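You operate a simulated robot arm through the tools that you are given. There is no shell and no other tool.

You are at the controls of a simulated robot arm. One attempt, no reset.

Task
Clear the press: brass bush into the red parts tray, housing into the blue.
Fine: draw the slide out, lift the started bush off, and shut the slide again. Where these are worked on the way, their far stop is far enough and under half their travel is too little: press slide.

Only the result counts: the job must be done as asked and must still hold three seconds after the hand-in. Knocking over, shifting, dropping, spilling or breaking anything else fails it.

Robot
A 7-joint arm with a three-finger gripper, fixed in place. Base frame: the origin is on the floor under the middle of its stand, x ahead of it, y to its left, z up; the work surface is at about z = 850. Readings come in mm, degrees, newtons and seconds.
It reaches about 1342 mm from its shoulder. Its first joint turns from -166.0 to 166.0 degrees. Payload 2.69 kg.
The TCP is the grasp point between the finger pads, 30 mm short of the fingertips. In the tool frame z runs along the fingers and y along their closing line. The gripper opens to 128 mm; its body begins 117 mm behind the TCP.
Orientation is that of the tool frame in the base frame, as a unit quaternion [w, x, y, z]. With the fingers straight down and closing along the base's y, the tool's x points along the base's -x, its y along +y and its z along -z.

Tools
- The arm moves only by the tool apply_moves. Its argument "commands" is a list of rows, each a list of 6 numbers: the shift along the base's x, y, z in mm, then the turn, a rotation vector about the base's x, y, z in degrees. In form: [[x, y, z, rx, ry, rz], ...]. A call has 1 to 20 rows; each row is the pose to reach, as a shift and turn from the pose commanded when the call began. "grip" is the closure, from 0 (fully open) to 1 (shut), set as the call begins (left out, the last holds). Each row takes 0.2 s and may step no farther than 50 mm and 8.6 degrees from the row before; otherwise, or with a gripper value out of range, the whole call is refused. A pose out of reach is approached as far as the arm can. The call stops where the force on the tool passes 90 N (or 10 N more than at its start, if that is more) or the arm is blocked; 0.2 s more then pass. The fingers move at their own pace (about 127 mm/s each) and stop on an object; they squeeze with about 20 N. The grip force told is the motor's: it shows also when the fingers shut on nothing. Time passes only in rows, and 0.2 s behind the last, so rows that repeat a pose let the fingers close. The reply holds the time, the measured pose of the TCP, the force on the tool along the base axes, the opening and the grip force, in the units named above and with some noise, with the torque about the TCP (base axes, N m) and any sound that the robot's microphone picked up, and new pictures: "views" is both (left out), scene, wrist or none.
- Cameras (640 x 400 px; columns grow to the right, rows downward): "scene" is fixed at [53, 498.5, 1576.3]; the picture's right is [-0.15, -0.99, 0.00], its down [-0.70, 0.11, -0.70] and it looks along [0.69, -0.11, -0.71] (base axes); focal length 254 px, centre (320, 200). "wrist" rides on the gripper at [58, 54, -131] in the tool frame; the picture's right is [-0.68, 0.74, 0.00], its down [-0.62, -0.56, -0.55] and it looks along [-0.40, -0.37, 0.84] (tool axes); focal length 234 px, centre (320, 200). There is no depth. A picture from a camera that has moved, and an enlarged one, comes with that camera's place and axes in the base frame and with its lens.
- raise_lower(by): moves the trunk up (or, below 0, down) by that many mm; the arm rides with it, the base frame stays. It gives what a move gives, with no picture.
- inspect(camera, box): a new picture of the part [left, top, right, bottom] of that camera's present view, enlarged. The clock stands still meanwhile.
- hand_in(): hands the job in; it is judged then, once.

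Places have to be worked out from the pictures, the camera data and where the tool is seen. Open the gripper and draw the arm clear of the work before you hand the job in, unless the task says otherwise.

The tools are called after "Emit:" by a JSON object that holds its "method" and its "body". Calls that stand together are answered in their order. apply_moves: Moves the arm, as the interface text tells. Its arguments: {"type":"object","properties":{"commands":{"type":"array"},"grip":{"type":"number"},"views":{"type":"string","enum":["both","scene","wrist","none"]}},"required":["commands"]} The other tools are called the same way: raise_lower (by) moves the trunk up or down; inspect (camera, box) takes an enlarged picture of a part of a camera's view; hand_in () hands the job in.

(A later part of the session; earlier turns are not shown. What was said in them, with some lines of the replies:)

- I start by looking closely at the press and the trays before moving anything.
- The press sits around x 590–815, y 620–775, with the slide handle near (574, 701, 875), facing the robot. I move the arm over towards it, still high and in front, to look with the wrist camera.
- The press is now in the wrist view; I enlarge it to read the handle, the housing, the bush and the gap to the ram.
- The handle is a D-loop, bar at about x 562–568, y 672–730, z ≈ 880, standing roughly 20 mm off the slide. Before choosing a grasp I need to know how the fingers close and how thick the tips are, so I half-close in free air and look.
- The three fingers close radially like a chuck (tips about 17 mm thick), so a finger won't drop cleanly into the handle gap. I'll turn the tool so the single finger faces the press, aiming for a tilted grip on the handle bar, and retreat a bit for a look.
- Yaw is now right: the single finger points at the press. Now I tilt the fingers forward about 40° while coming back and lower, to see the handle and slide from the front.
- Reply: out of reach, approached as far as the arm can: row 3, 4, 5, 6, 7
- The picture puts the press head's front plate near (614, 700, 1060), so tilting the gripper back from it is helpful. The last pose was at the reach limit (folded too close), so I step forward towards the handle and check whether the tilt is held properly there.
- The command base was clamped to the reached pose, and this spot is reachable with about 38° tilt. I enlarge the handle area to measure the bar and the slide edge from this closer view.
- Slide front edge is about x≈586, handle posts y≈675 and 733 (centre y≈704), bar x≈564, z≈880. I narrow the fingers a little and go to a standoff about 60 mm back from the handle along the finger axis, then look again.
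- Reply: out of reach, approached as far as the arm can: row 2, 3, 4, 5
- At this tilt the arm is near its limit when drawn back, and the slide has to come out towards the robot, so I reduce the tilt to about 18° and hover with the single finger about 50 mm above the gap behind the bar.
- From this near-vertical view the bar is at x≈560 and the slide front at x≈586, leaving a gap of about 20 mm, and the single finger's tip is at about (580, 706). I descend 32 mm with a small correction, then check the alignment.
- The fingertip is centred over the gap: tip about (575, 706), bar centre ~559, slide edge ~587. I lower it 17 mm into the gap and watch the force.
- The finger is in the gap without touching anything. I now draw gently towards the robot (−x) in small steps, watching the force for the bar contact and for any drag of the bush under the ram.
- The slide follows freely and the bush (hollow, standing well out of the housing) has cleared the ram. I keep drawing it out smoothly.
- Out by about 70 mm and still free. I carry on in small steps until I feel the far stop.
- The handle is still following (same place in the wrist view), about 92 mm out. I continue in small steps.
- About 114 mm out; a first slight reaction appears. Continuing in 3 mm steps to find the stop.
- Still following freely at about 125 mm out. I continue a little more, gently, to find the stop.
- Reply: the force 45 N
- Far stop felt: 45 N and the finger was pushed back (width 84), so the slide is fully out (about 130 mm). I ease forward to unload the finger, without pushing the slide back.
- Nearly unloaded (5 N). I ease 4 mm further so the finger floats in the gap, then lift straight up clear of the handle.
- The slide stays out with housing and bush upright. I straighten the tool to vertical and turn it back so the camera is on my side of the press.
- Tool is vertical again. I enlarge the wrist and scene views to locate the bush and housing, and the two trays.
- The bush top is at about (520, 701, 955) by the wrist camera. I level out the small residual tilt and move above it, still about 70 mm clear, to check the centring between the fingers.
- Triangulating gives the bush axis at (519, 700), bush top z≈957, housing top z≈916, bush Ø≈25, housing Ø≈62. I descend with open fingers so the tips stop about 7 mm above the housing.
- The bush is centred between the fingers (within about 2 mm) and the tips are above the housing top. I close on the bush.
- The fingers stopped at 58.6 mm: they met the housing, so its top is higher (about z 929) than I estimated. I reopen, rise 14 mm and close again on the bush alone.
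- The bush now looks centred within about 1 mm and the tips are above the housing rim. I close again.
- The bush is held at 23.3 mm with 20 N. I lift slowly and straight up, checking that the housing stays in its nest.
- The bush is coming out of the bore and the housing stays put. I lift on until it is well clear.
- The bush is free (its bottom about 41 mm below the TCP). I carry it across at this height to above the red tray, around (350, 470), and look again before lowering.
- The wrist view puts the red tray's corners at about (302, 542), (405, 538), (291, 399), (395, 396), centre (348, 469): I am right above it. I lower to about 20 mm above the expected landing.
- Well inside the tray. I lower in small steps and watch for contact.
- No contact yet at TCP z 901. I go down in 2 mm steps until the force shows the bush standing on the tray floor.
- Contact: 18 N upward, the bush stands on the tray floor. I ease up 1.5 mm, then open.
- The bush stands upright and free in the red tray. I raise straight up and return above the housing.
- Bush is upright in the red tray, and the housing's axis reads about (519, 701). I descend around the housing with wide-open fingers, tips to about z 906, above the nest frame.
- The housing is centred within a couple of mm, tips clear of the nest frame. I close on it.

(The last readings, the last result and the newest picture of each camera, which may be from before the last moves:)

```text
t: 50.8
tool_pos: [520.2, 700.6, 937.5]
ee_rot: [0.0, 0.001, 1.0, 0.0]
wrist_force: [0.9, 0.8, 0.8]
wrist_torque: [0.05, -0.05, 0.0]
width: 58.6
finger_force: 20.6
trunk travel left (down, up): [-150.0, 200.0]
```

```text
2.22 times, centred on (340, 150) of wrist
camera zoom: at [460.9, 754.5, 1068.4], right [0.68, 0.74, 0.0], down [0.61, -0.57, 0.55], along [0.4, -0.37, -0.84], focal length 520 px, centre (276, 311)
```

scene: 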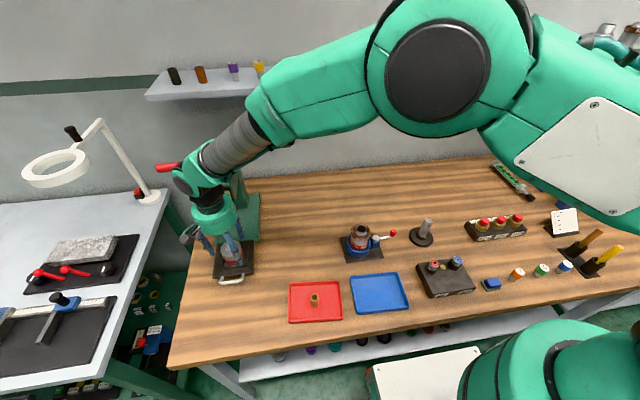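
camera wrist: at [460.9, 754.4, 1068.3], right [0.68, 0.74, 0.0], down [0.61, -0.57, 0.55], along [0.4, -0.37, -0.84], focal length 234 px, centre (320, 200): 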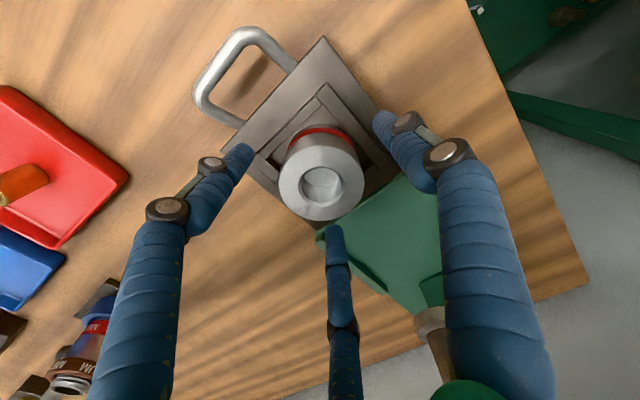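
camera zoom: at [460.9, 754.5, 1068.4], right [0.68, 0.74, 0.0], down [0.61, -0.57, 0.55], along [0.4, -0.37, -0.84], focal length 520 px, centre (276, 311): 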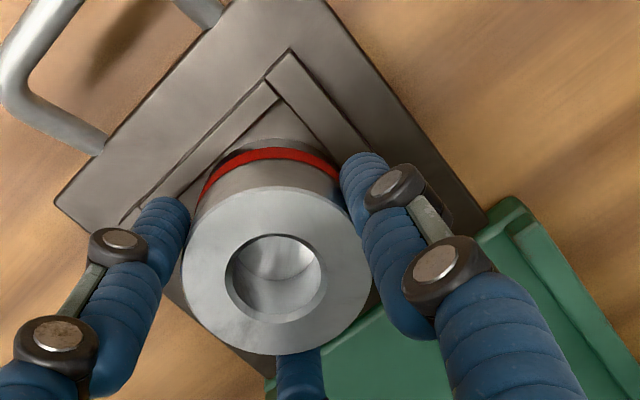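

Held at 58.6 mm with 20 N. I lift gently first by 15 mm to check the grip and that the slide stays put.

Emit:
{"method": "apply_moves", "body": {"commands": [[0, 0, 2, 0, 0, 0], [0, 0, 5, 0, 0, 0], [0, 0, 9, 0, 0, 0], [0, 0, 15, 0, 0, 0], [0, 0, 15, 0, 0, 0]], "views": "none"}}

Emit:
{"method": "inspect", "body": {"camera": "wrist", "box": [220, 60, 460, 240]}}

Emit:
{"method": "inspect", "body": {"camera": "scene", "box": [180, 190, 290, 300]}}

```text
t: 52.0
tool_pos: [521.6, 701.0, 951.0]
ee_rot: [0.0, 0.001, 1.0, 0.002]
wrist_force: [0.7, 0.9, -3.3]
wrist_torque: [0.03, 0.04, -0.03]
width: 58.3
finger_force: 19.8
trunk travel left (down, up): [-150.0, 200.0]
```

```text
2.22 times, centred on (340, 150) of wrist
camera zoom: at [462.2, 755.6, 1083.7], right [0.68, 0.74, 0.0], down [0.62, -0.57, 0.55], along [0.4, -0.37, -0.84], focal length 520 px, centre (276, 311)
```

zoom: 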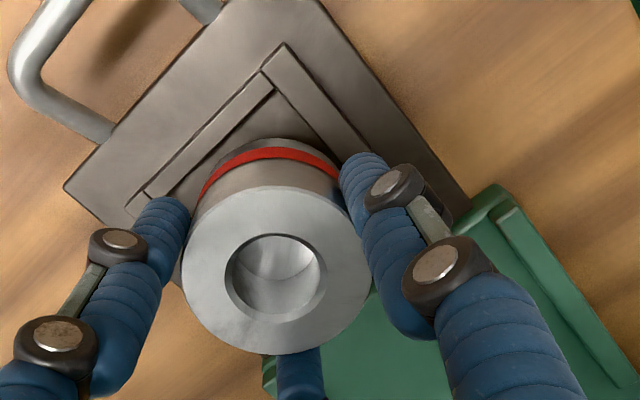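

```text
3.64 times, centred on (235, 245) of scene
camera zoom: at [53.0, 498.5, 1576.3], right [-0.15, -0.99, 0.0], down [-0.7, 0.11, -0.7], along [0.69, -0.11, -0.71], focal length 924 px, centre (629, 36)
```

zoom: 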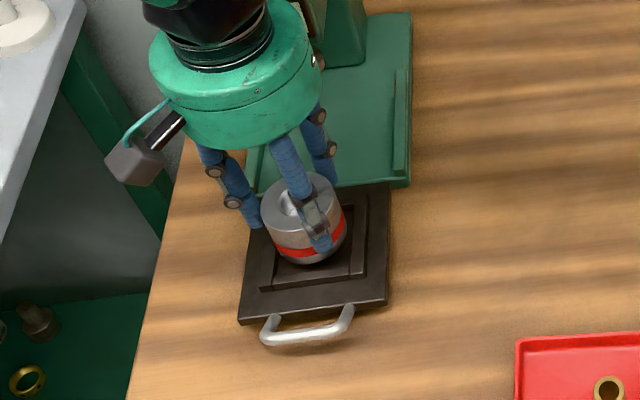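

The housing comes up level in the grip and the slide stays. I lift well clear and carry it over to above the blue tray, about (349, 284).

Emit:
{"method": "apply_moves", "body": {"commands": [[0, 0, 20, 0, 0, 0], [0, 0, 45, 0, 0, 0], [0, 0, 75, 0, 0, 0], [0, 0, 105, 0, 0, 0], [-10, -20, 110, 0, 0, 0], [-22, -48, 110, 0, 0, 0], [-35, -80, 110, 0, 0, 0], [-48, -112, 110, 0, 0, 0], [-62, -146, 110, 0, 0, 0], [-76, -180, 110, 0, 0, 0], [-90, -214, 110, 0, 0, 0], [-104, -248, 110, 0, 0, 0], [-118, -282, 110, 0, 0, 0], [-132, -316, 110, 0, 0, 0], [-146, -350, 110, 0, 0, 0], [-158, -380, 110, 0, 0, 0], [-168, -405, 110, 0, 0, 0], [-172, -416, 110, 0, 0, 0], [-172, -416, 110, 0, 0, 0]]}}

Emit:
{"method": "inspect", "body": {"camera": "wrist", "box": [160, 0, 480, 200]}}

```text
t: 56.0
tool_pos: [345.8, 287.4, 1062.8]
ee_rot: [0.0, 0.001, 1.0, 0.001]
wrist_force: [-0.2, 0.4, -3.3]
wrist_torque: [0.01, -0.02, -0.03]
width: 58.6
finger_force: 19.7
trunk travel left (down, up): [-150.0, 200.0]
camera wrist: at [286.7, 341.4, 1193.6], right [0.68, 0.74, 0.0], down [0.62, -0.57, 0.55], along [0.4, -0.37, -0.84], focal length 234 px, centre (320, 200)
```

scene: 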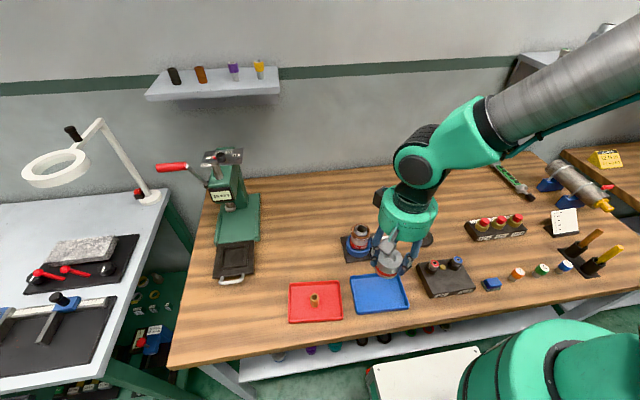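
wrist: 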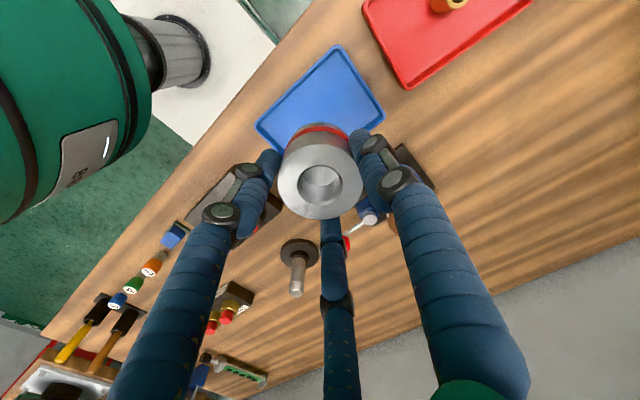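

```text
2.00 times, centred on (320, 100) of wrist
camera zoom: at [286.7, 341.4, 1193.6], right [0.68, 0.74, 0.0], down [0.62, -0.57, 0.55], along [0.4, -0.37, -0.84], focal length 468 px, centre (320, 400)
```

zoom: 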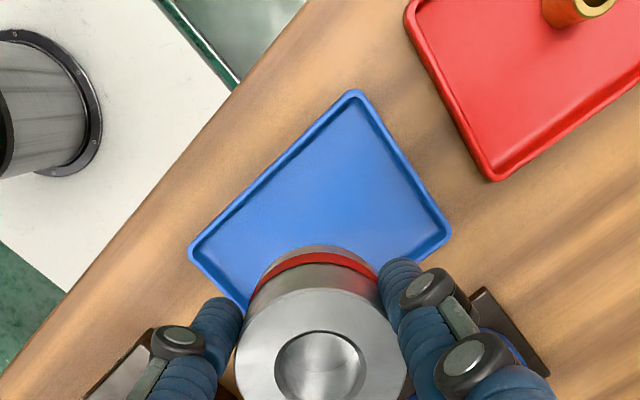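

Blue tray corners compute to about (299, 357), (403, 354), (291, 214), (395, 211), centre (347, 284): the housing is right over it. I lower to a little above the floor.

Emit:
{"method": "apply_moves", "body": {"commands": [[0, 0, -25, 0, 0, 0], [0, 0, -55, 0, 0, 0], [0, 0, -85, 0, 0, 0], [0, 0, -108, 0, 0, 0], [0, 0, -123, 0, 0, 0], [0, 0, -133, 0, 0, 0], [0, 0, -133, 0, 0, 0]]}}

Emit:
{"method": "inspect", "body": {"camera": "scene", "box": [310, 200, 470, 320]}}

```text
t: 57.6
tool_pos: [346.6, 285.5, 928.2]
ee_rot: [0.0, 0.001, 1.0, 0.001]
wrist_force: [0.6, 1.2, -2.4]
wrist_torque: [-0.01, -0.03, -0.01]
width: 58.5
finger_force: 20.2
trunk travel left (down, up): [-150.0, 200.0]
camera wrist: at [287.8, 340.3, 1059.6], right [0.68, 0.74, 0.0], down [0.62, -0.57, 0.55], along [0.4, -0.37, -0.84], focal length 234 px, centre (320, 200)
```

scene: 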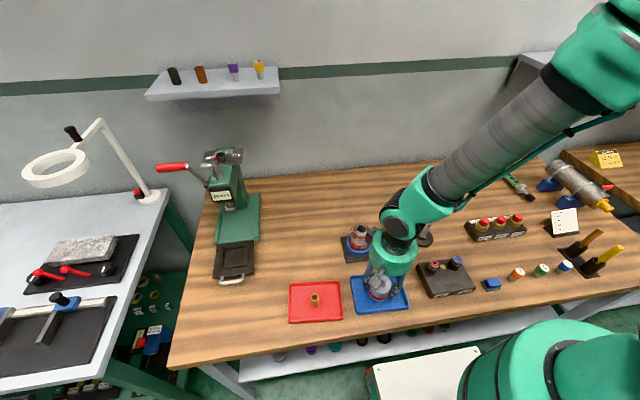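
wrist: 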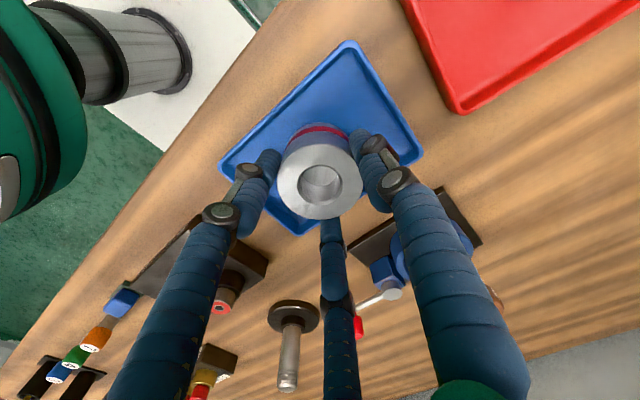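

```text
3.33 times, centred on (390, 260) of scene
camera zoom: at [53.0, 498.5, 1576.3], right [-0.15, -0.99, 0.0], down [-0.7, 0.11, -0.7], along [0.69, -0.11, -0.71], focal length 847 px, centre (87, 0)
```

zoom: 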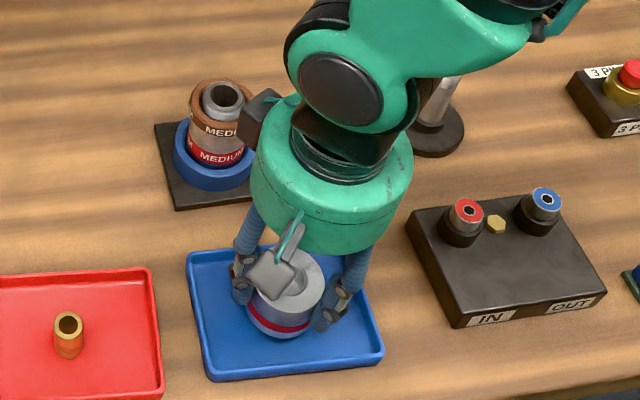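

Centred in the blue tray. I lower in small steps, watching for contact.

Emit:
{"method": "apply_moves", "body": {"commands": [[0, 0, -3, 0, 0, 0], [0, 0, -6, 0, 0, 0], [0, 0, -9, 0, 0, 0], [0, 0, -12, 0, 0, 0], [0, 0, -14, 0, 0, 0], [0, 0, -14, 0, 0, 0]], "views": "none"}}

```text
t: 59.0
tool_pos: [348.0, 286.0, 915.7]
ee_rot: [0.0, 0.001, 1.0, 0.001]
wrist_force: [0.6, -0.2, -2.7]
wrist_torque: [-0.01, 0.0, 0.01]
width: 58.5
finger_force: 20.0
trunk travel left (down, up): [-150.0, 200.0]
```

No contact yet at 915.7; continuing in 2 mm steps.

Emit:
{"method": "apply_moves", "body": {"commands": [[0, 0, -2, 0, 0, 0], [0, 0, -4, 0, 0, 0], [0, 0, -6, 0, 0, 0], [0, 0, -6, 0, 0, 0]], "views": "none"}}

```text
t: 60.0
tool_pos: [346.9, 285.1, 911.0]
ee_rot: [0.001, 0.001, 1.0, 0.001]
wrist_force: [-3.3, 0.2, 16.5]
wrist_torque: [0.01, 0.2, -0.1]
width: 58.4
finger_force: 19.6
trunk travel left (down, up): [-150.0, 200.0]
```

The housing has landed (16 N up at TCP z≈911). I ease up 1.5 mm and open the fingers.

Emit:
{"method": "apply_moves", "body": {"commands": [[0, 0, 1.5, 0, 0, 0], [0, 0, 1.5, 0, 0, 0]], "views": "none"}}

Emit:
{"method": "apply_moves", "body": {"commands": [[0, 0, 0, 0, 0, 0], [0, 0, 0, 0, 0, 0], [0, 0, 0, 0, 0, 0]], "grip": 0.35}}

Emit:
{"method": "inspect", "body": {"camera": "wrist", "box": [200, 20, 460, 240]}}

```text
t: 60.6
tool_pos: [347.3, 286.0, 911.8]
ee_rot: [0.0, 0.001, 1.0, 0.0]
wrist_force: [0.5, 0.1, 0.7]
wrist_torque: [0.11, -0.15, -0.01]
width: 58.5
finger_force: 20.2
trunk travel left (down, up): [-150.0, 200.0]
```

```text
t: 61.4
tool_pos: [347.4, 284.5, 911.7]
ee_rot: [0.0, 0.0, 1.0, 0.001]
wrist_force: [0.4, -0.5, -0.6]
wrist_torque: [-0.01, -0.01, 0.04]
width: 83.2
finger_force: 0.0
trunk travel left (down, up): [-150.0, 200.0]
camera wrist: at [289.3, 339.9, 1042.9], right [0.68, 0.74, 0.0], down [0.61, -0.57, 0.55], along [0.4, -0.37, -0.84], focal length 234 px, centre (320, 200)
```

scene: 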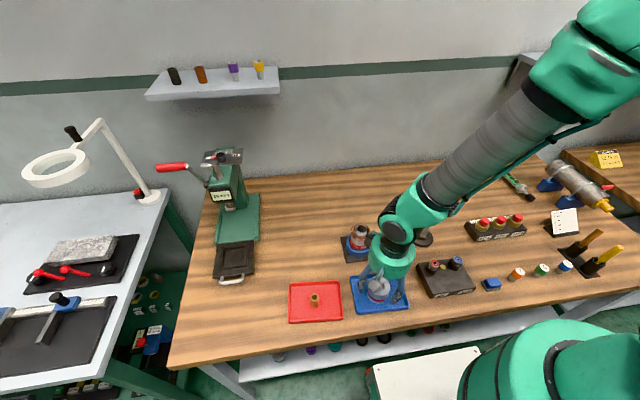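
wrist: 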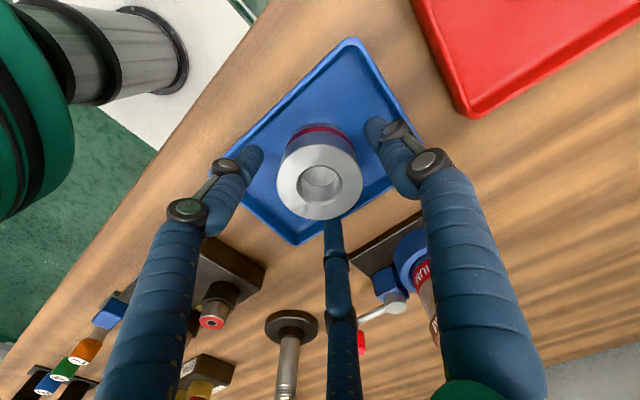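

```text
1.82 times, centred on (330, 130) of wrist
camera zoom: at [289.3, 339.9, 1042.9], right [0.68, 0.74, 0.0], down [0.61, -0.57, 0.55], along [0.4, -0.37, -0.84], focal length 426 px, centre (302, 327)
```

zoom: 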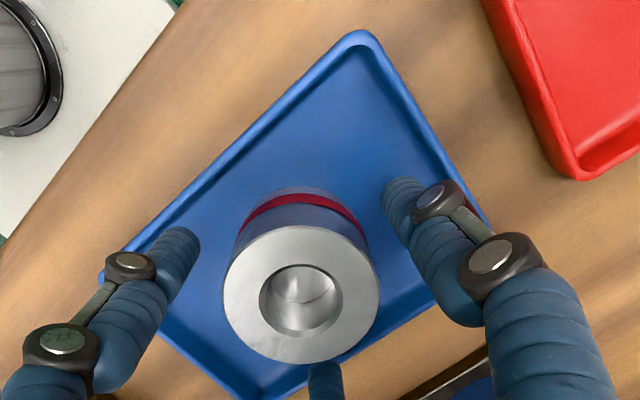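

The housing stands free in the blue tray. I raise straight up, then move across in front of the drawn-out slide and shut the fingers to push it home.

Emit:
{"method": "apply_moves", "body": {"commands": [[0, 0, 15, 0, 0, 0], [0, 0, 40, 0, 0, 0], [0, 0, 75, 0, 0, 0], [0, 0, 110, 0, 0, 0], [0, 0, 140, 0, 0, 0], [0, 30, 145, 0, 0, 0], [2, 70, 145, 0, 0, 0], [4, 110, 145, 0, 0, 0], [6, 150, 145, 0, 0, 0], [8, 190, 145, 0, 0, 0], [10, 230, 145, 0, 0, 0], [12, 270, 145, 0, 0, 0], [14, 310, 145, 0, 0, 0], [16, 350, 145, 0, 0, 0], [18, 390, 145, 0, 0, 0], [20, 415, 145, 0, 0, 0], [20, 424, 145, 0, 0, 0], [20, 424, 145, 0, 0, 0]]}}

Emit:
{"method": "inspect", "body": {"camera": "scene", "box": [260, 220, 420, 330]}}

Emit:
{"method": "inspect", "body": {"camera": "wrist", "box": [240, 0, 480, 180]}}

```text
t: 65.2
tool_pos: [367.3, 707.6, 1054.4]
ee_rot: [0.0, 0.0, 1.0, 0.001]
wrist_force: [-0.7, -0.1, 0.2]
wrist_torque: [-0.01, -0.01, 0.0]
width: 83.2
finger_force: 0.1
trunk travel left (down, up): [-150.0, 200.0]
camera wrist: at [308.2, 762.5, 1185.8], right [0.68, 0.74, 0.0], down [0.61, -0.57, 0.55], along [0.4, -0.37, -0.84], focal length 234 px, centre (320, 200)
```

scene: 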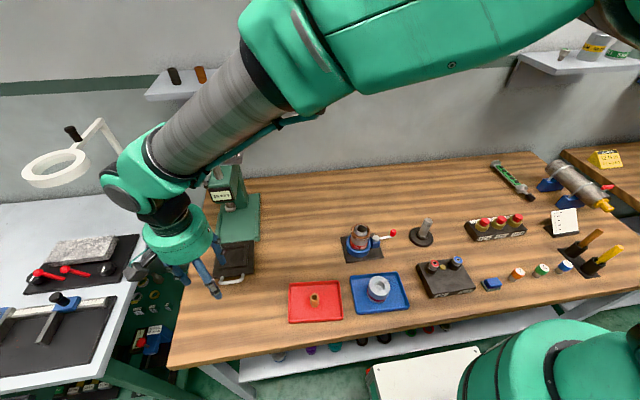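
wrist: 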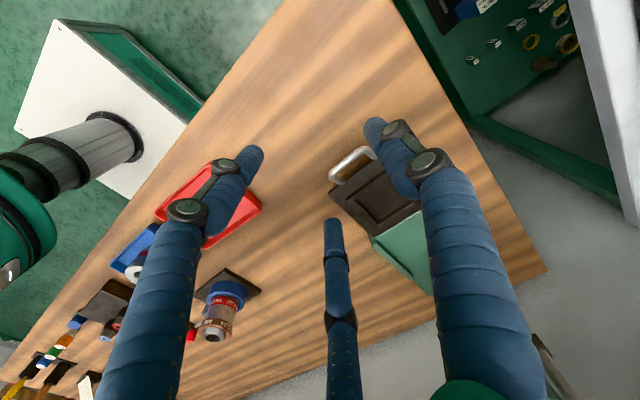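

```text
3.64 times, centred on (340, 275) of scene
camera zoom: at [53.0, 498.5, 1576.3], right [-0.15, -0.99, 0.0], down [-0.7, 0.11, -0.7], along [0.69, -0.11, -0.71], focal length 924 px, centre (247, -73)
```

zoom: 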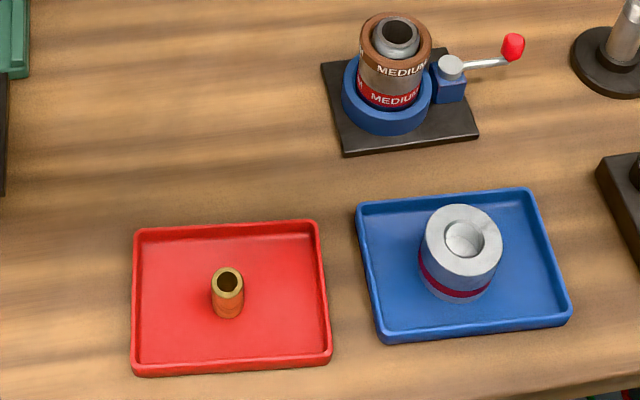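

```text
2.22 times, centred on (360, 90) of wrist
camera zoom: at [308.2, 762.5, 1185.8], right [0.68, 0.74, 0.0], down [0.61, -0.57, 0.55], along [0.4, -0.37, -0.84], focal length 520 px, centre (231, 444)
```

zoom: 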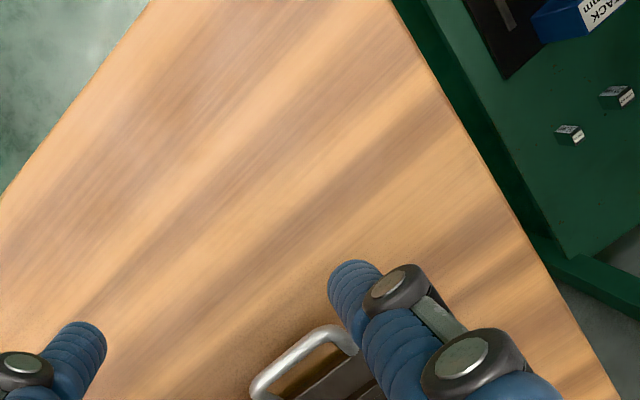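

Both parts stand well in their trays, and the handle bar is now at x≈434, y 674–730. I shut the fingers, tilt them 12° forward (to keep the gripper body away from the press head later) and come down in front of the bar.

Emit:
{"method": "apply_moves", "body": {"commands": [[5, 1, 0, 0, -6, 0], [10, 1, -10, 0, -12, 0], [14, 1, -40, 0, -12, 0], [14, 1, -80, 0, -12, 0], [14, 1, -110, 0, -12, 0], [14, 1, -110, 0, -12, 0]], "grip": 1}}

Emit:
{"method": "inspect", "body": {"camera": "wrist", "box": [240, 80, 440, 220]}}

```text
t: 66.6
tool_pos: [380.2, 710.4, 947.4]
ee_rot: [0.105, 0.002, 0.994, 0.0]
wrist_force: [0.4, 0.5, -0.2]
wrist_torque: [-0.07, 0.0, 0.0]
width: 2.2
finger_force: 19.9
trunk travel left (down, up): [-150.0, 200.0]
camera wrist: at [296.2, 765.1, 1063.2], right [0.66, 0.74, 0.14], down [0.49, -0.57, 0.66], along [0.57, -0.37, -0.73], focal length 234 px, centre (320, 200)
```

scene: 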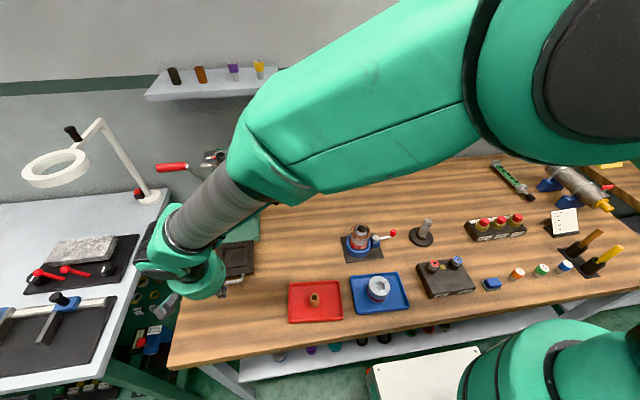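
wrist: 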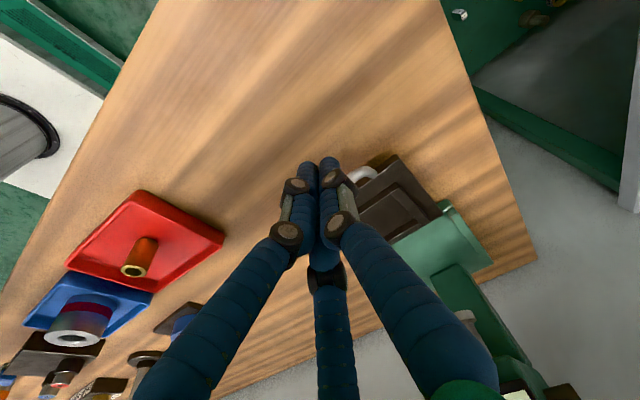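

```text
2.86 times, centred on (340, 150) of wrist
camera zoom: at [296.2, 765.1, 1063.2], right [0.66, 0.74, 0.14], down [0.49, -0.57, 0.66], along [0.57, -0.37, -0.73], focal length 669 px, centre (263, 343)
```

zoom: 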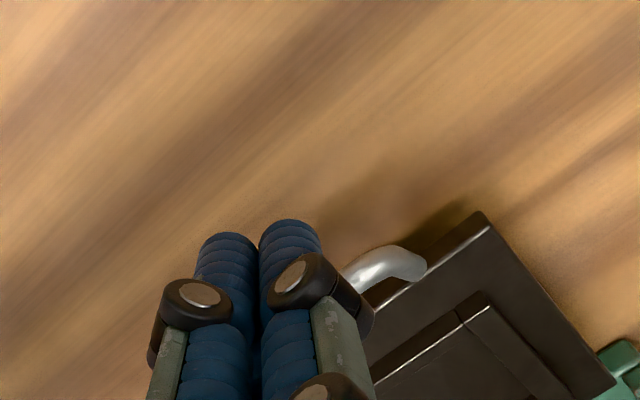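

Fingers shut, in front of the handle. I lower 50 mm so the tips are at about z 868, level with the bar, still short of it.

Emit:
{"method": "apply_moves", "body": {"commands": [[0, 0, -18, 0, 0, 0], [0, 0, -35, 0, 0, 0], [0, 0, -45, 0, 0, 0], [0, 0, -50, 0, 0, 0], [0, 0, -50, 0, 0, 0]]}}

Emit:
{"method": "inspect", "body": {"camera": "wrist", "box": [240, 80, 440, 220]}}

Emit:
{"method": "inspect", "body": {"camera": "scene", "box": [150, 190, 290, 310]}}

```text
t: 67.8
tool_pos: [380.1, 709.9, 895.8]
ee_rot: [0.104, 0.001, 0.995, 0.001]
wrist_force: [0.1, 0.6, -0.8]
wrist_torque: [0.0, -0.01, -0.04]
width: 2.2
finger_force: 20.0
trunk travel left (down, up): [-150.0, 200.0]
camera wrist: at [295.7, 764.2, 1011.9], right [0.66, 0.74, 0.14], down [0.49, -0.57, 0.66], along [0.57, -0.37, -0.73], focal length 234 px, centre (320, 200)
```

scene: 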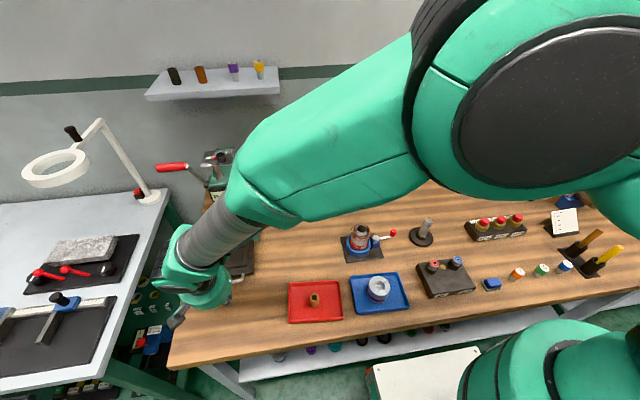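
wrist: 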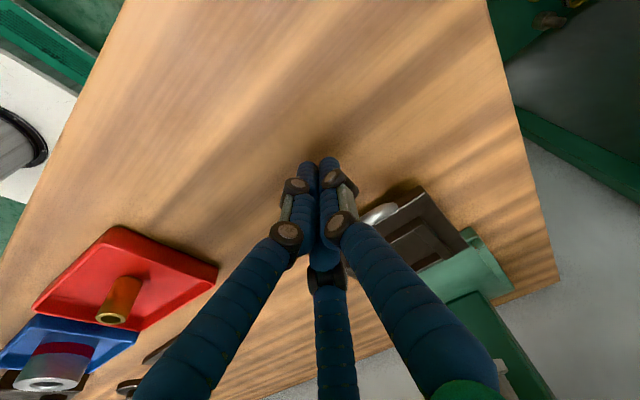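

```text
2.86 times, centred on (340, 150) of wrist
camera zoom: at [295.7, 764.2, 1011.9], right [0.66, 0.74, 0.14], down [0.49, -0.57, 0.66], along [0.57, -0.37, -0.73], focal length 669 px, centre (263, 343)
```

zoom: 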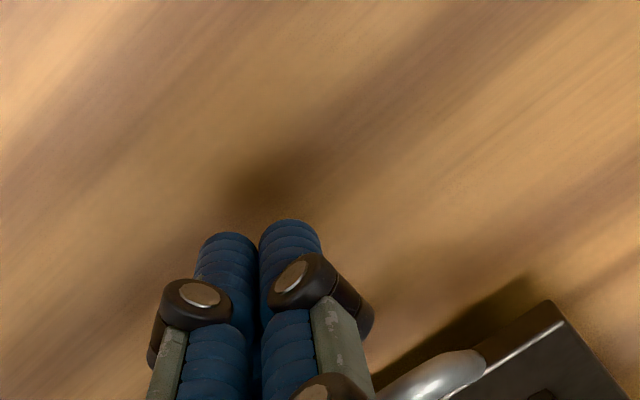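

```text
3.33 times, centred on (220, 250) of scene
camera zoom: at [53.0, 498.5, 1576.3], right [-0.15, -0.99, 0.0], down [-0.7, 0.11, -0.7], along [0.69, -0.11, -0.71], focal length 847 px, centre (653, 33)
```

zoom: 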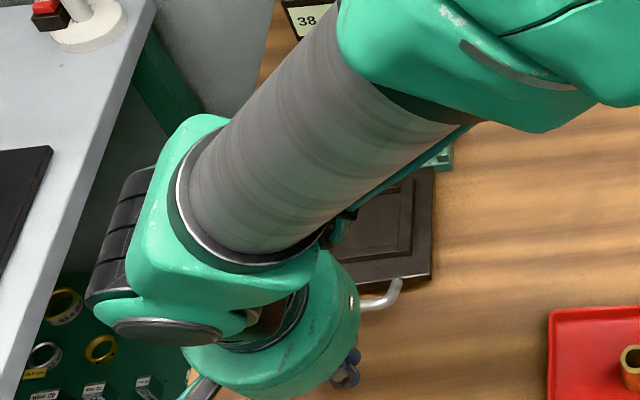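

The fingers are in front of the bar at its height. I push forward slowly: first up to contact and 40 mm on.

Emit:
{"method": "apply_moves", "body": {"commands": [[10, 0, 0, 0, 0, 0], [20, 0, 0, 0, 0, 0], [27, 0, 0, 0, 0, 0], [33, 0, 0, 0, 0, 0], [40, 0, 0, 0, 0, 0], [47, 0, 0, 0, 0, 0], [54, 0, 0, 0, 0, 0], [61, 0, 0, 0, 0, 0], [68, 0, 0, 0, 0, 0], [68, 0, 0, 0, 0, 0]]}}

Emit:
{"method": "inspect", "body": {"camera": "wrist", "box": [240, 80, 480, 240]}}

```text
t: 70.0
tool_pos: [451.3, 710.7, 895.4]
ee_rot: [0.104, 0.001, 0.995, 0.001]
wrist_force: [-0.5, 0.6, -0.3]
wrist_torque: [0.01, 0.0, 0.02]
width: 2.1
finger_force: 20.2
trunk travel left (down, up): [-150.0, 200.0]
camera wrist: at [364.8, 765.2, 1012.5], right [0.66, 0.74, 0.14], down [0.49, -0.57, 0.66], along [0.57, -0.37, -0.73], focal length 234 px, centre (320, 200)
```

scene: 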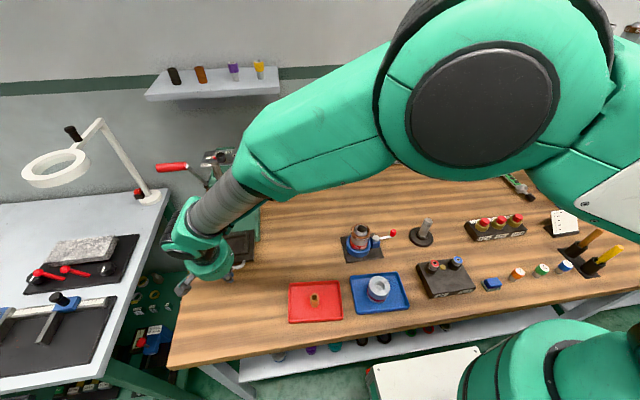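
wrist: 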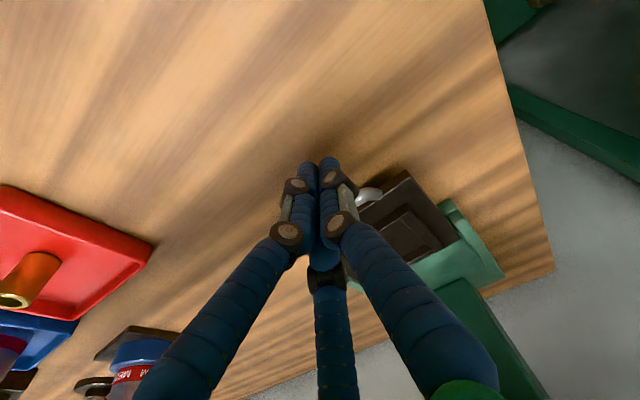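

```text
2.50 times, centred on (360, 160) of wrist
camera zoom: at [364.8, 765.2, 1012.5], right [0.66, 0.74, 0.14], down [0.49, -0.57, 0.66], along [0.57, -0.37, -0.73], focal length 585 px, centre (220, 300)
```

zoom: 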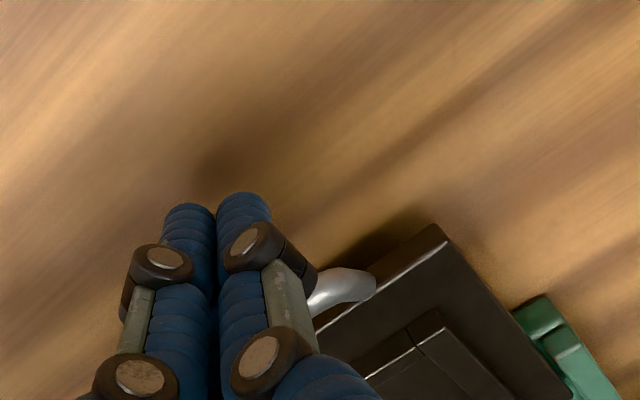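

The slide is moving back in with hardly any force. I continue another 70 mm.

Emit:
{"method": "apply_moves", "body": {"commands": [[7, 0, 0, 0, 0, 0], [14, 0, 0, 0, 0, 0], [21, 0, 0, 0, 0, 0], [28, 0, 0, 0, 0, 0], [35, 0, 0, 0, 0, 0], [42, 0, 0, 0, 0, 0], [49, 0, 0, 0, 0, 0], [56, 0, 0, 0, 0, 0], [63, 0, 0, 0, 0, 0], [70, 0, 0, 0, 0, 0], [70, 0, 0, 0, 0, 0]]}}

Emit:
{"method": "inspect", "body": {"camera": "wrist", "box": [240, 80, 560, 280]}}

Emit:
{"method": "inspect", "body": {"camera": "scene", "box": [150, 130, 310, 290]}}

```text
t: 72.4
tool_pos: [520.0, 709.3, 894.8]
ee_rot: [0.104, 0.0, 0.995, 0.001]
wrist_force: [0.6, -0.2, 0.9]
wrist_torque: [-0.01, 0.0, 0.01]
width: 2.4
finger_force: 19.4
trunk travel left (down, up): [-150.0, 200.0]
camera wrist: at [435.4, 763.8, 1010.8], right [0.66, 0.74, 0.14], down [0.49, -0.57, 0.66], along [0.57, -0.37, -0.73], focal length 234 px, centre (320, 200)
```

scene: 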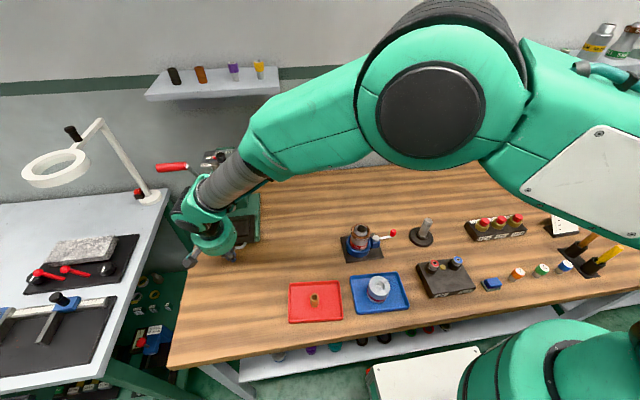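
wrist: 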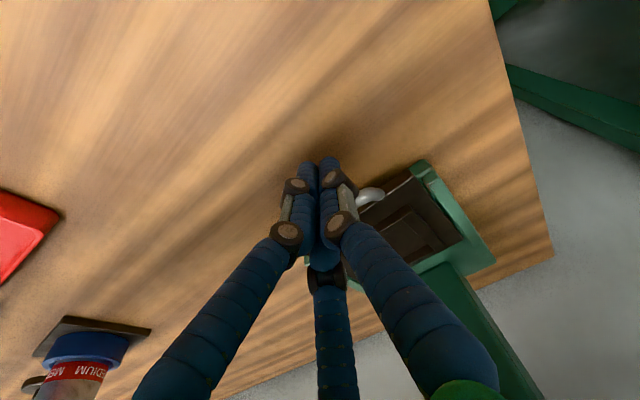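

```text
2.00 times, centred on (400, 180) of wrist
camera zoom: at [435.4, 763.8, 1010.8], right [0.66, 0.74, 0.14], down [0.49, -0.57, 0.66], along [0.57, -0.37, -0.73], focal length 468 px, centre (160, 240)
```

zoom: 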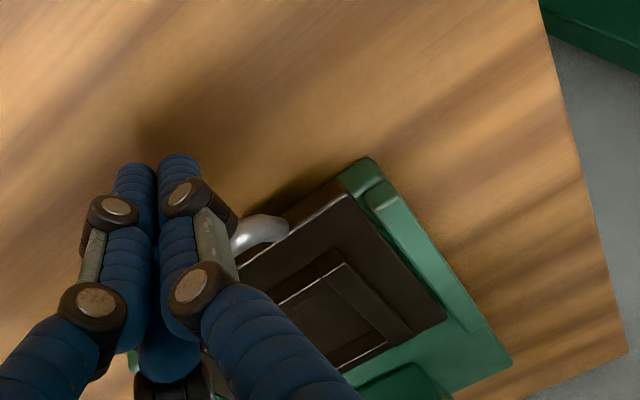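

```text
2.50 times, centred on (230, 210) of scene
camera zoom: at [53.0, 498.5, 1576.3], right [-0.15, -0.99, 0.0], down [-0.7, 0.11, -0.7], along [0.69, -0.11, -0.71], focal length 635 px, centre (545, 175)
```

zoom: 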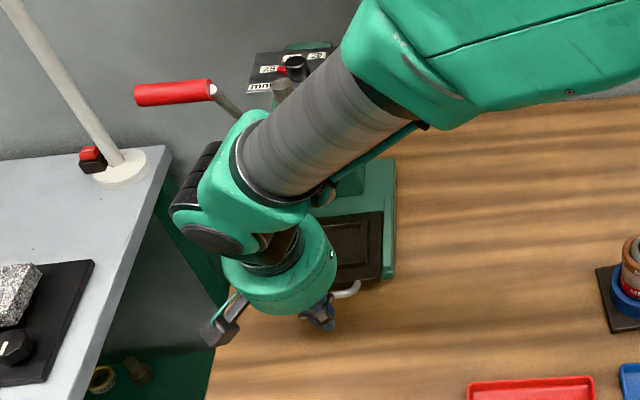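

About 18 mm to go by my estimate. I push on in 3 mm steps to feel the closed stop.

Emit:
{"method": "apply_moves", "body": {"commands": [[3, 0, 0, 0, 0, 0], [6, 0, 0, 0, 0, 0], [9, 0, 0, 0, 0, 0], [12, 0, 0, 0, 0, 0], [15, 0, 0, 0, 0, 0], [15, 0, 0, 0, 0, 0]], "views": "none"}}

Emit:
{"method": "inspect", "body": {"camera": "wrist", "box": [240, 80, 560, 280]}}

```text
t: 73.8
tool_pos: [534.2, 709.8, 896.3]
ee_rot: [0.104, 0.001, 0.995, 0.0]
wrist_force: [-3.1, 1.2, 1.0]
wrist_torque: [-0.01, -0.01, -0.01]
width: 2.5
finger_force: 20.0
trunk travel left (down, up): [-150.0, 200.0]
```

```text
2.00 times, centred on (400, 180) of wrist
camera zoom: at [450.0, 764.1, 1012.1], right [0.66, 0.74, 0.14], down [0.49, -0.57, 0.66], along [0.57, -0.37, -0.73], focal length 468 px, centre (160, 240)
```

zoom: 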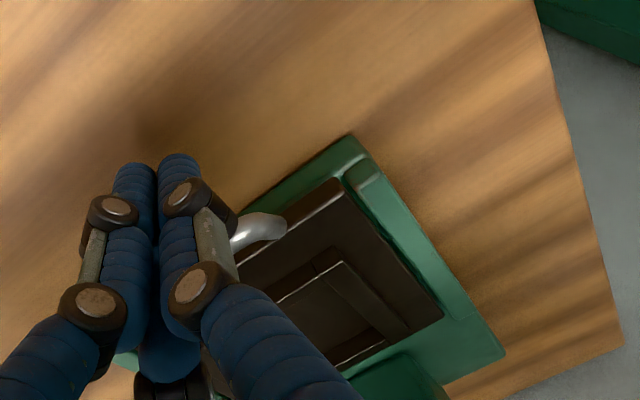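

The slide is nearly in; the force is only 3 N, so not at the stop yet. I continue in 2 mm steps.

Emit:
{"method": "apply_moves", "body": {"commands": [[2, 0, 0, 0, 0, 0], [4, 0, 0, 0, 0, 0], [6, 0, 0, 0, 0, 0], [6, 0, 0, 0, 0, 0]], "views": "none"}}

Emit:
{"method": "inspect", "body": {"camera": "wrist", "box": [240, 80, 560, 280]}}

```text
t: 74.8
tool_pos: [535.7, 711.0, 896.4]
ee_rot: [0.105, 0.0, 0.994, 0.0]
wrist_force: [-53.0, 4.8, 3.6]
wrist_torque: [-0.06, -0.2, -0.24]
width: 1.9
finger_force: 20.6
trunk travel left (down, up): [-150.0, 200.0]
```

```text
2.00 times, centred on (400, 180) of wrist
camera zoom: at [450.9, 764.3, 1011.7], right [0.66, 0.74, 0.14], down [0.49, -0.57, 0.66], along [0.57, -0.37, -0.73], focal length 468 px, centre (160, 240)
```

zoom: 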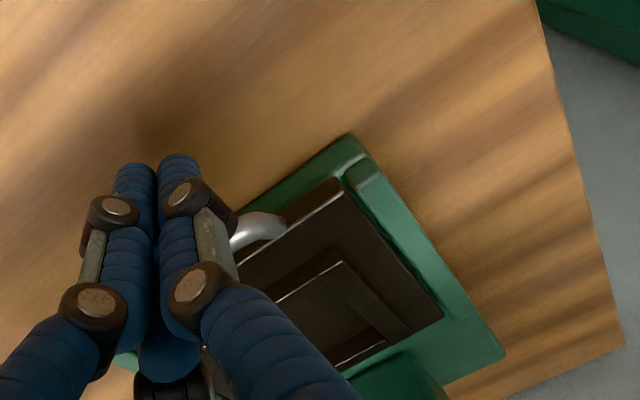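

Closed stop felt: 53 N with the arm standing still, so the slide is home. I back off straight away from the handle, then rise and open.

Emit:
{"method": "apply_moves", "body": {"commands": [[-6, 0, 0, 0, 0, 0], [-20, 0, 0, 0, 0, 0], [-40, 0, 0, 0, 0, 0], [-70, 0, 5, 0, 0, 0], [-90, 0, 40, 0, 0, 0], [-100, 0, 80, 0, 0, 0], [-100, 0, 120, 0, 6, 0], [-100, 0, 150, 0, 12, 0], [-100, 0, 150, 0, 12, 0]], "views": "both"}}

Emit:
{"method": "inspect", "body": {"camera": "scene", "box": [150, 130, 310, 290]}}

Emit:
{"method": "inspect", "body": {"camera": "wrist", "box": [240, 80, 480, 240]}}

```text
t: 76.8
tool_pos: [441.0, 708.7, 1046.6]
ee_rot: [-0.001, 0.001, 1.0, 0.001]
wrist_force: [0.5, 0.6, -0.3]
wrist_torque: [0.04, 0.05, 0.01]
width: 2.2
finger_force: 20.0
trunk travel left (down, up): [-150.0, 200.0]
camera wrist: at [382.5, 763.4, 1178.2], right [0.68, 0.74, 0.0], down [0.62, -0.57, 0.55], along [0.4, -0.37, -0.84], focal length 234 px, centre (320, 200)
```

scene: 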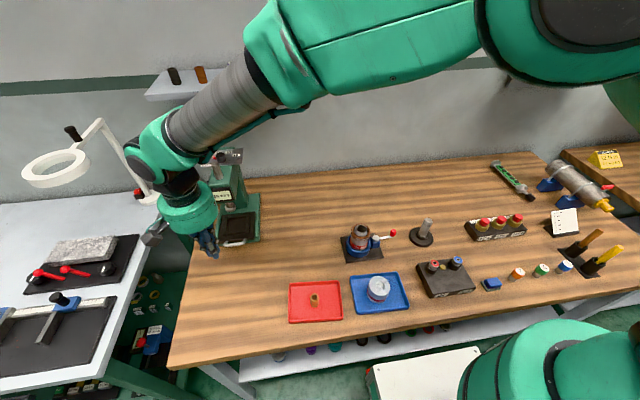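
wrist: 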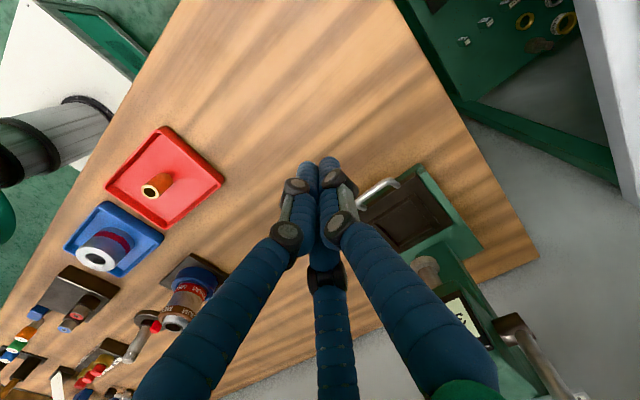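

```text
2.50 times, centred on (230, 210) of scene
camera zoom: at [53.0, 498.5, 1576.3], right [-0.15, -0.99, 0.0], down [-0.7, 0.11, -0.7], along [0.69, -0.11, -0.71], focal length 635 px, centre (545, 175)
```

zoom: 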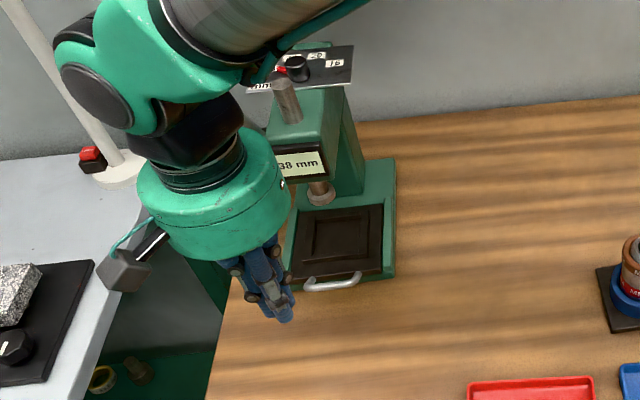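

```text
2.50 times, centred on (360, 160) of wrist
camera zoom: at [382.5, 763.4, 1178.2], right [0.68, 0.74, 0.0], down [0.62, -0.57, 0.55], along [0.4, -0.37, -0.84], focal length 585 px, centre (220, 300)
```

zoom: 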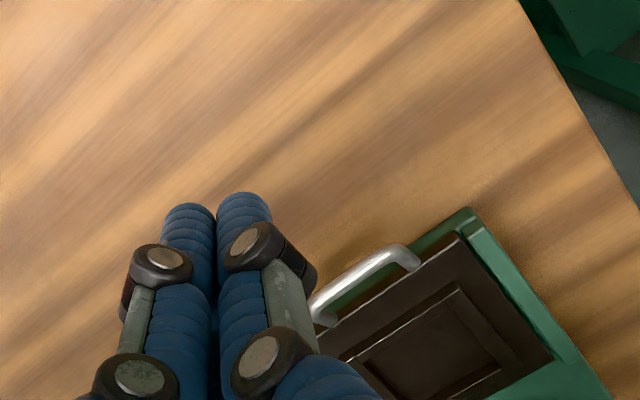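

The slide is home. I open the gripper and draw the arm back to a clear spot near the start pose, then make a last check of everything.

Emit:
{"method": "apply_moves", "body": {"commands": [[0, -20, 20, 0, 0, 0], [0, -55, 45, 0, 0, 0], [5, -95, 50, 0, 0, 0], [15, -135, 50, 0, 0, 0], [25, -175, 50, 0, 0, 0], [35, -215, 50, 0, 0, 0], [50, -250, 50, 0, 0, 0], [70, -280, 50, 0, 0, 0], [95, -310, 50, 0, 0, 0], [120, -335, 50, 0, 0, 0], [140, -355, 50, 0, 0, 0], [155, -358, 50, 0, 0, 0], [155, -358, 50, 0, 0, 0]], "grip": 0}}

Emit:
{"method": "inspect", "body": {"camera": "scene", "box": [140, 130, 300, 260]}}

Emit:
{"method": "inspect", "body": {"camera": "scene", "box": [260, 220, 420, 330]}}

Emit:
{"method": "inspect", "body": {"camera": "scene", "box": [195, 190, 275, 255]}}

```text
t: 79.6
tool_pos: [595.4, 352.4, 1096.0]
ee_rot: [0.0, 0.001, 1.0, 0.001]
wrist_force: [-0.4, -0.4, -0.1]
wrist_torque: [0.01, 0.04, -0.03]
width: 127.9
finger_force: 0.1
trunk travel left (down, up): [-150.0, 200.0]
camera wrist: at [536.6, 406.4, 1226.8], right [0.68, 0.74, 0.0], down [0.62, -0.57, 0.55], along [0.4, -0.37, -0.84], focal length 234 px, centre (320, 200)
```

scene: 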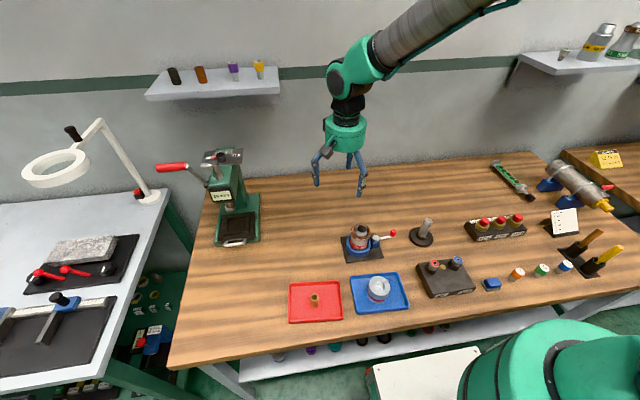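
wrist: 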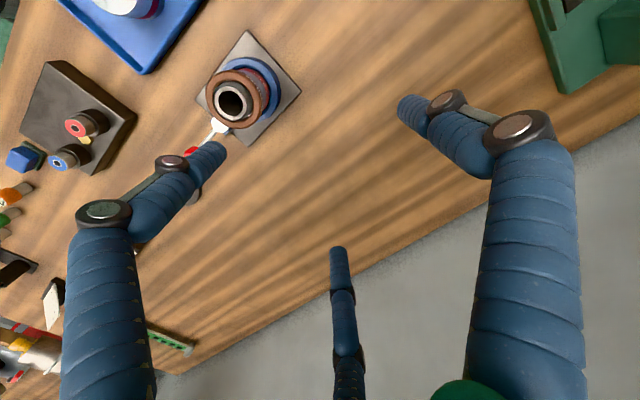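

```text
3.08 times, centred on (220, 195) of scene
camera zoom: at [53.0, 498.5, 1576.3], right [-0.15, -0.99, 0.0], down [-0.7, 0.11, -0.7], along [0.69, -0.11, -0.71], focal length 782 px, centre (628, 215)
```

zoom: 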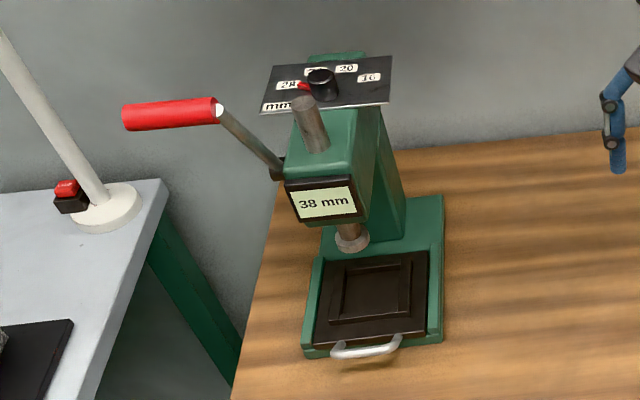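

```text
3.64 times, centred on (340, 275) of scene
camera zoom: at [53.0, 498.5, 1576.3], right [-0.15, -0.99, 0.0], down [-0.7, 0.11, -0.7], along [0.69, -0.11, -0.71], focal length 924 px, centre (247, -73)
```

zoom: 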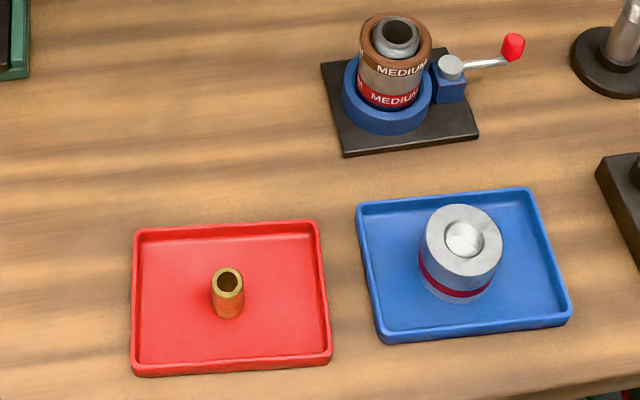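

```text
6.15 times, centred on (235, 222) of scene
camera zoom: at [53.0, 498.5, 1576.3], right [-0.15, -0.99, 0.0], down [-0.7, 0.11, -0.7], along [0.69, -0.11, -0.71], focal length 1563 px, centre (843, 62)
```

zoom: 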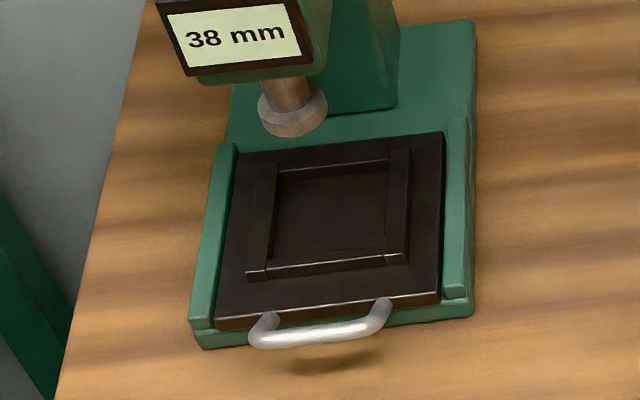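

The handle and slide sit at the same pixels as at the start, so the slide is fully shut. The press is empty, the bush stands in the red tray and the housing in the blue one. Nothing else has moved, and the gripper is open and clear, so I hand the job in.

Emit:
{"method": "hand_in", "body": {}}

```text
The job is handed in.
```

The press is cleared and the job is handed in; I haven't seen the judge's result.

- **Slide out:** I drew it by the handle to its far stop, about 130 mm, where I felt a 45 N reaction.
- **Brass bush:** it lifted off freely and stands upright near the centre of the red tray. My first grip closed on the housing instead of the bush, so I reopened, rose 14 mm and gripped again. The housing stayed in its nest throughout.
- **Housing:** it stands near the centre of the blue tray.
- **Slide shut:** I pushed it home until the arm stopped against 53 N. In the last picture the handle and slide edges line up with where they were at the start.

In the last scene pictures nothing else had moved. The gripper is open and the arm is drawn back near its starting place.
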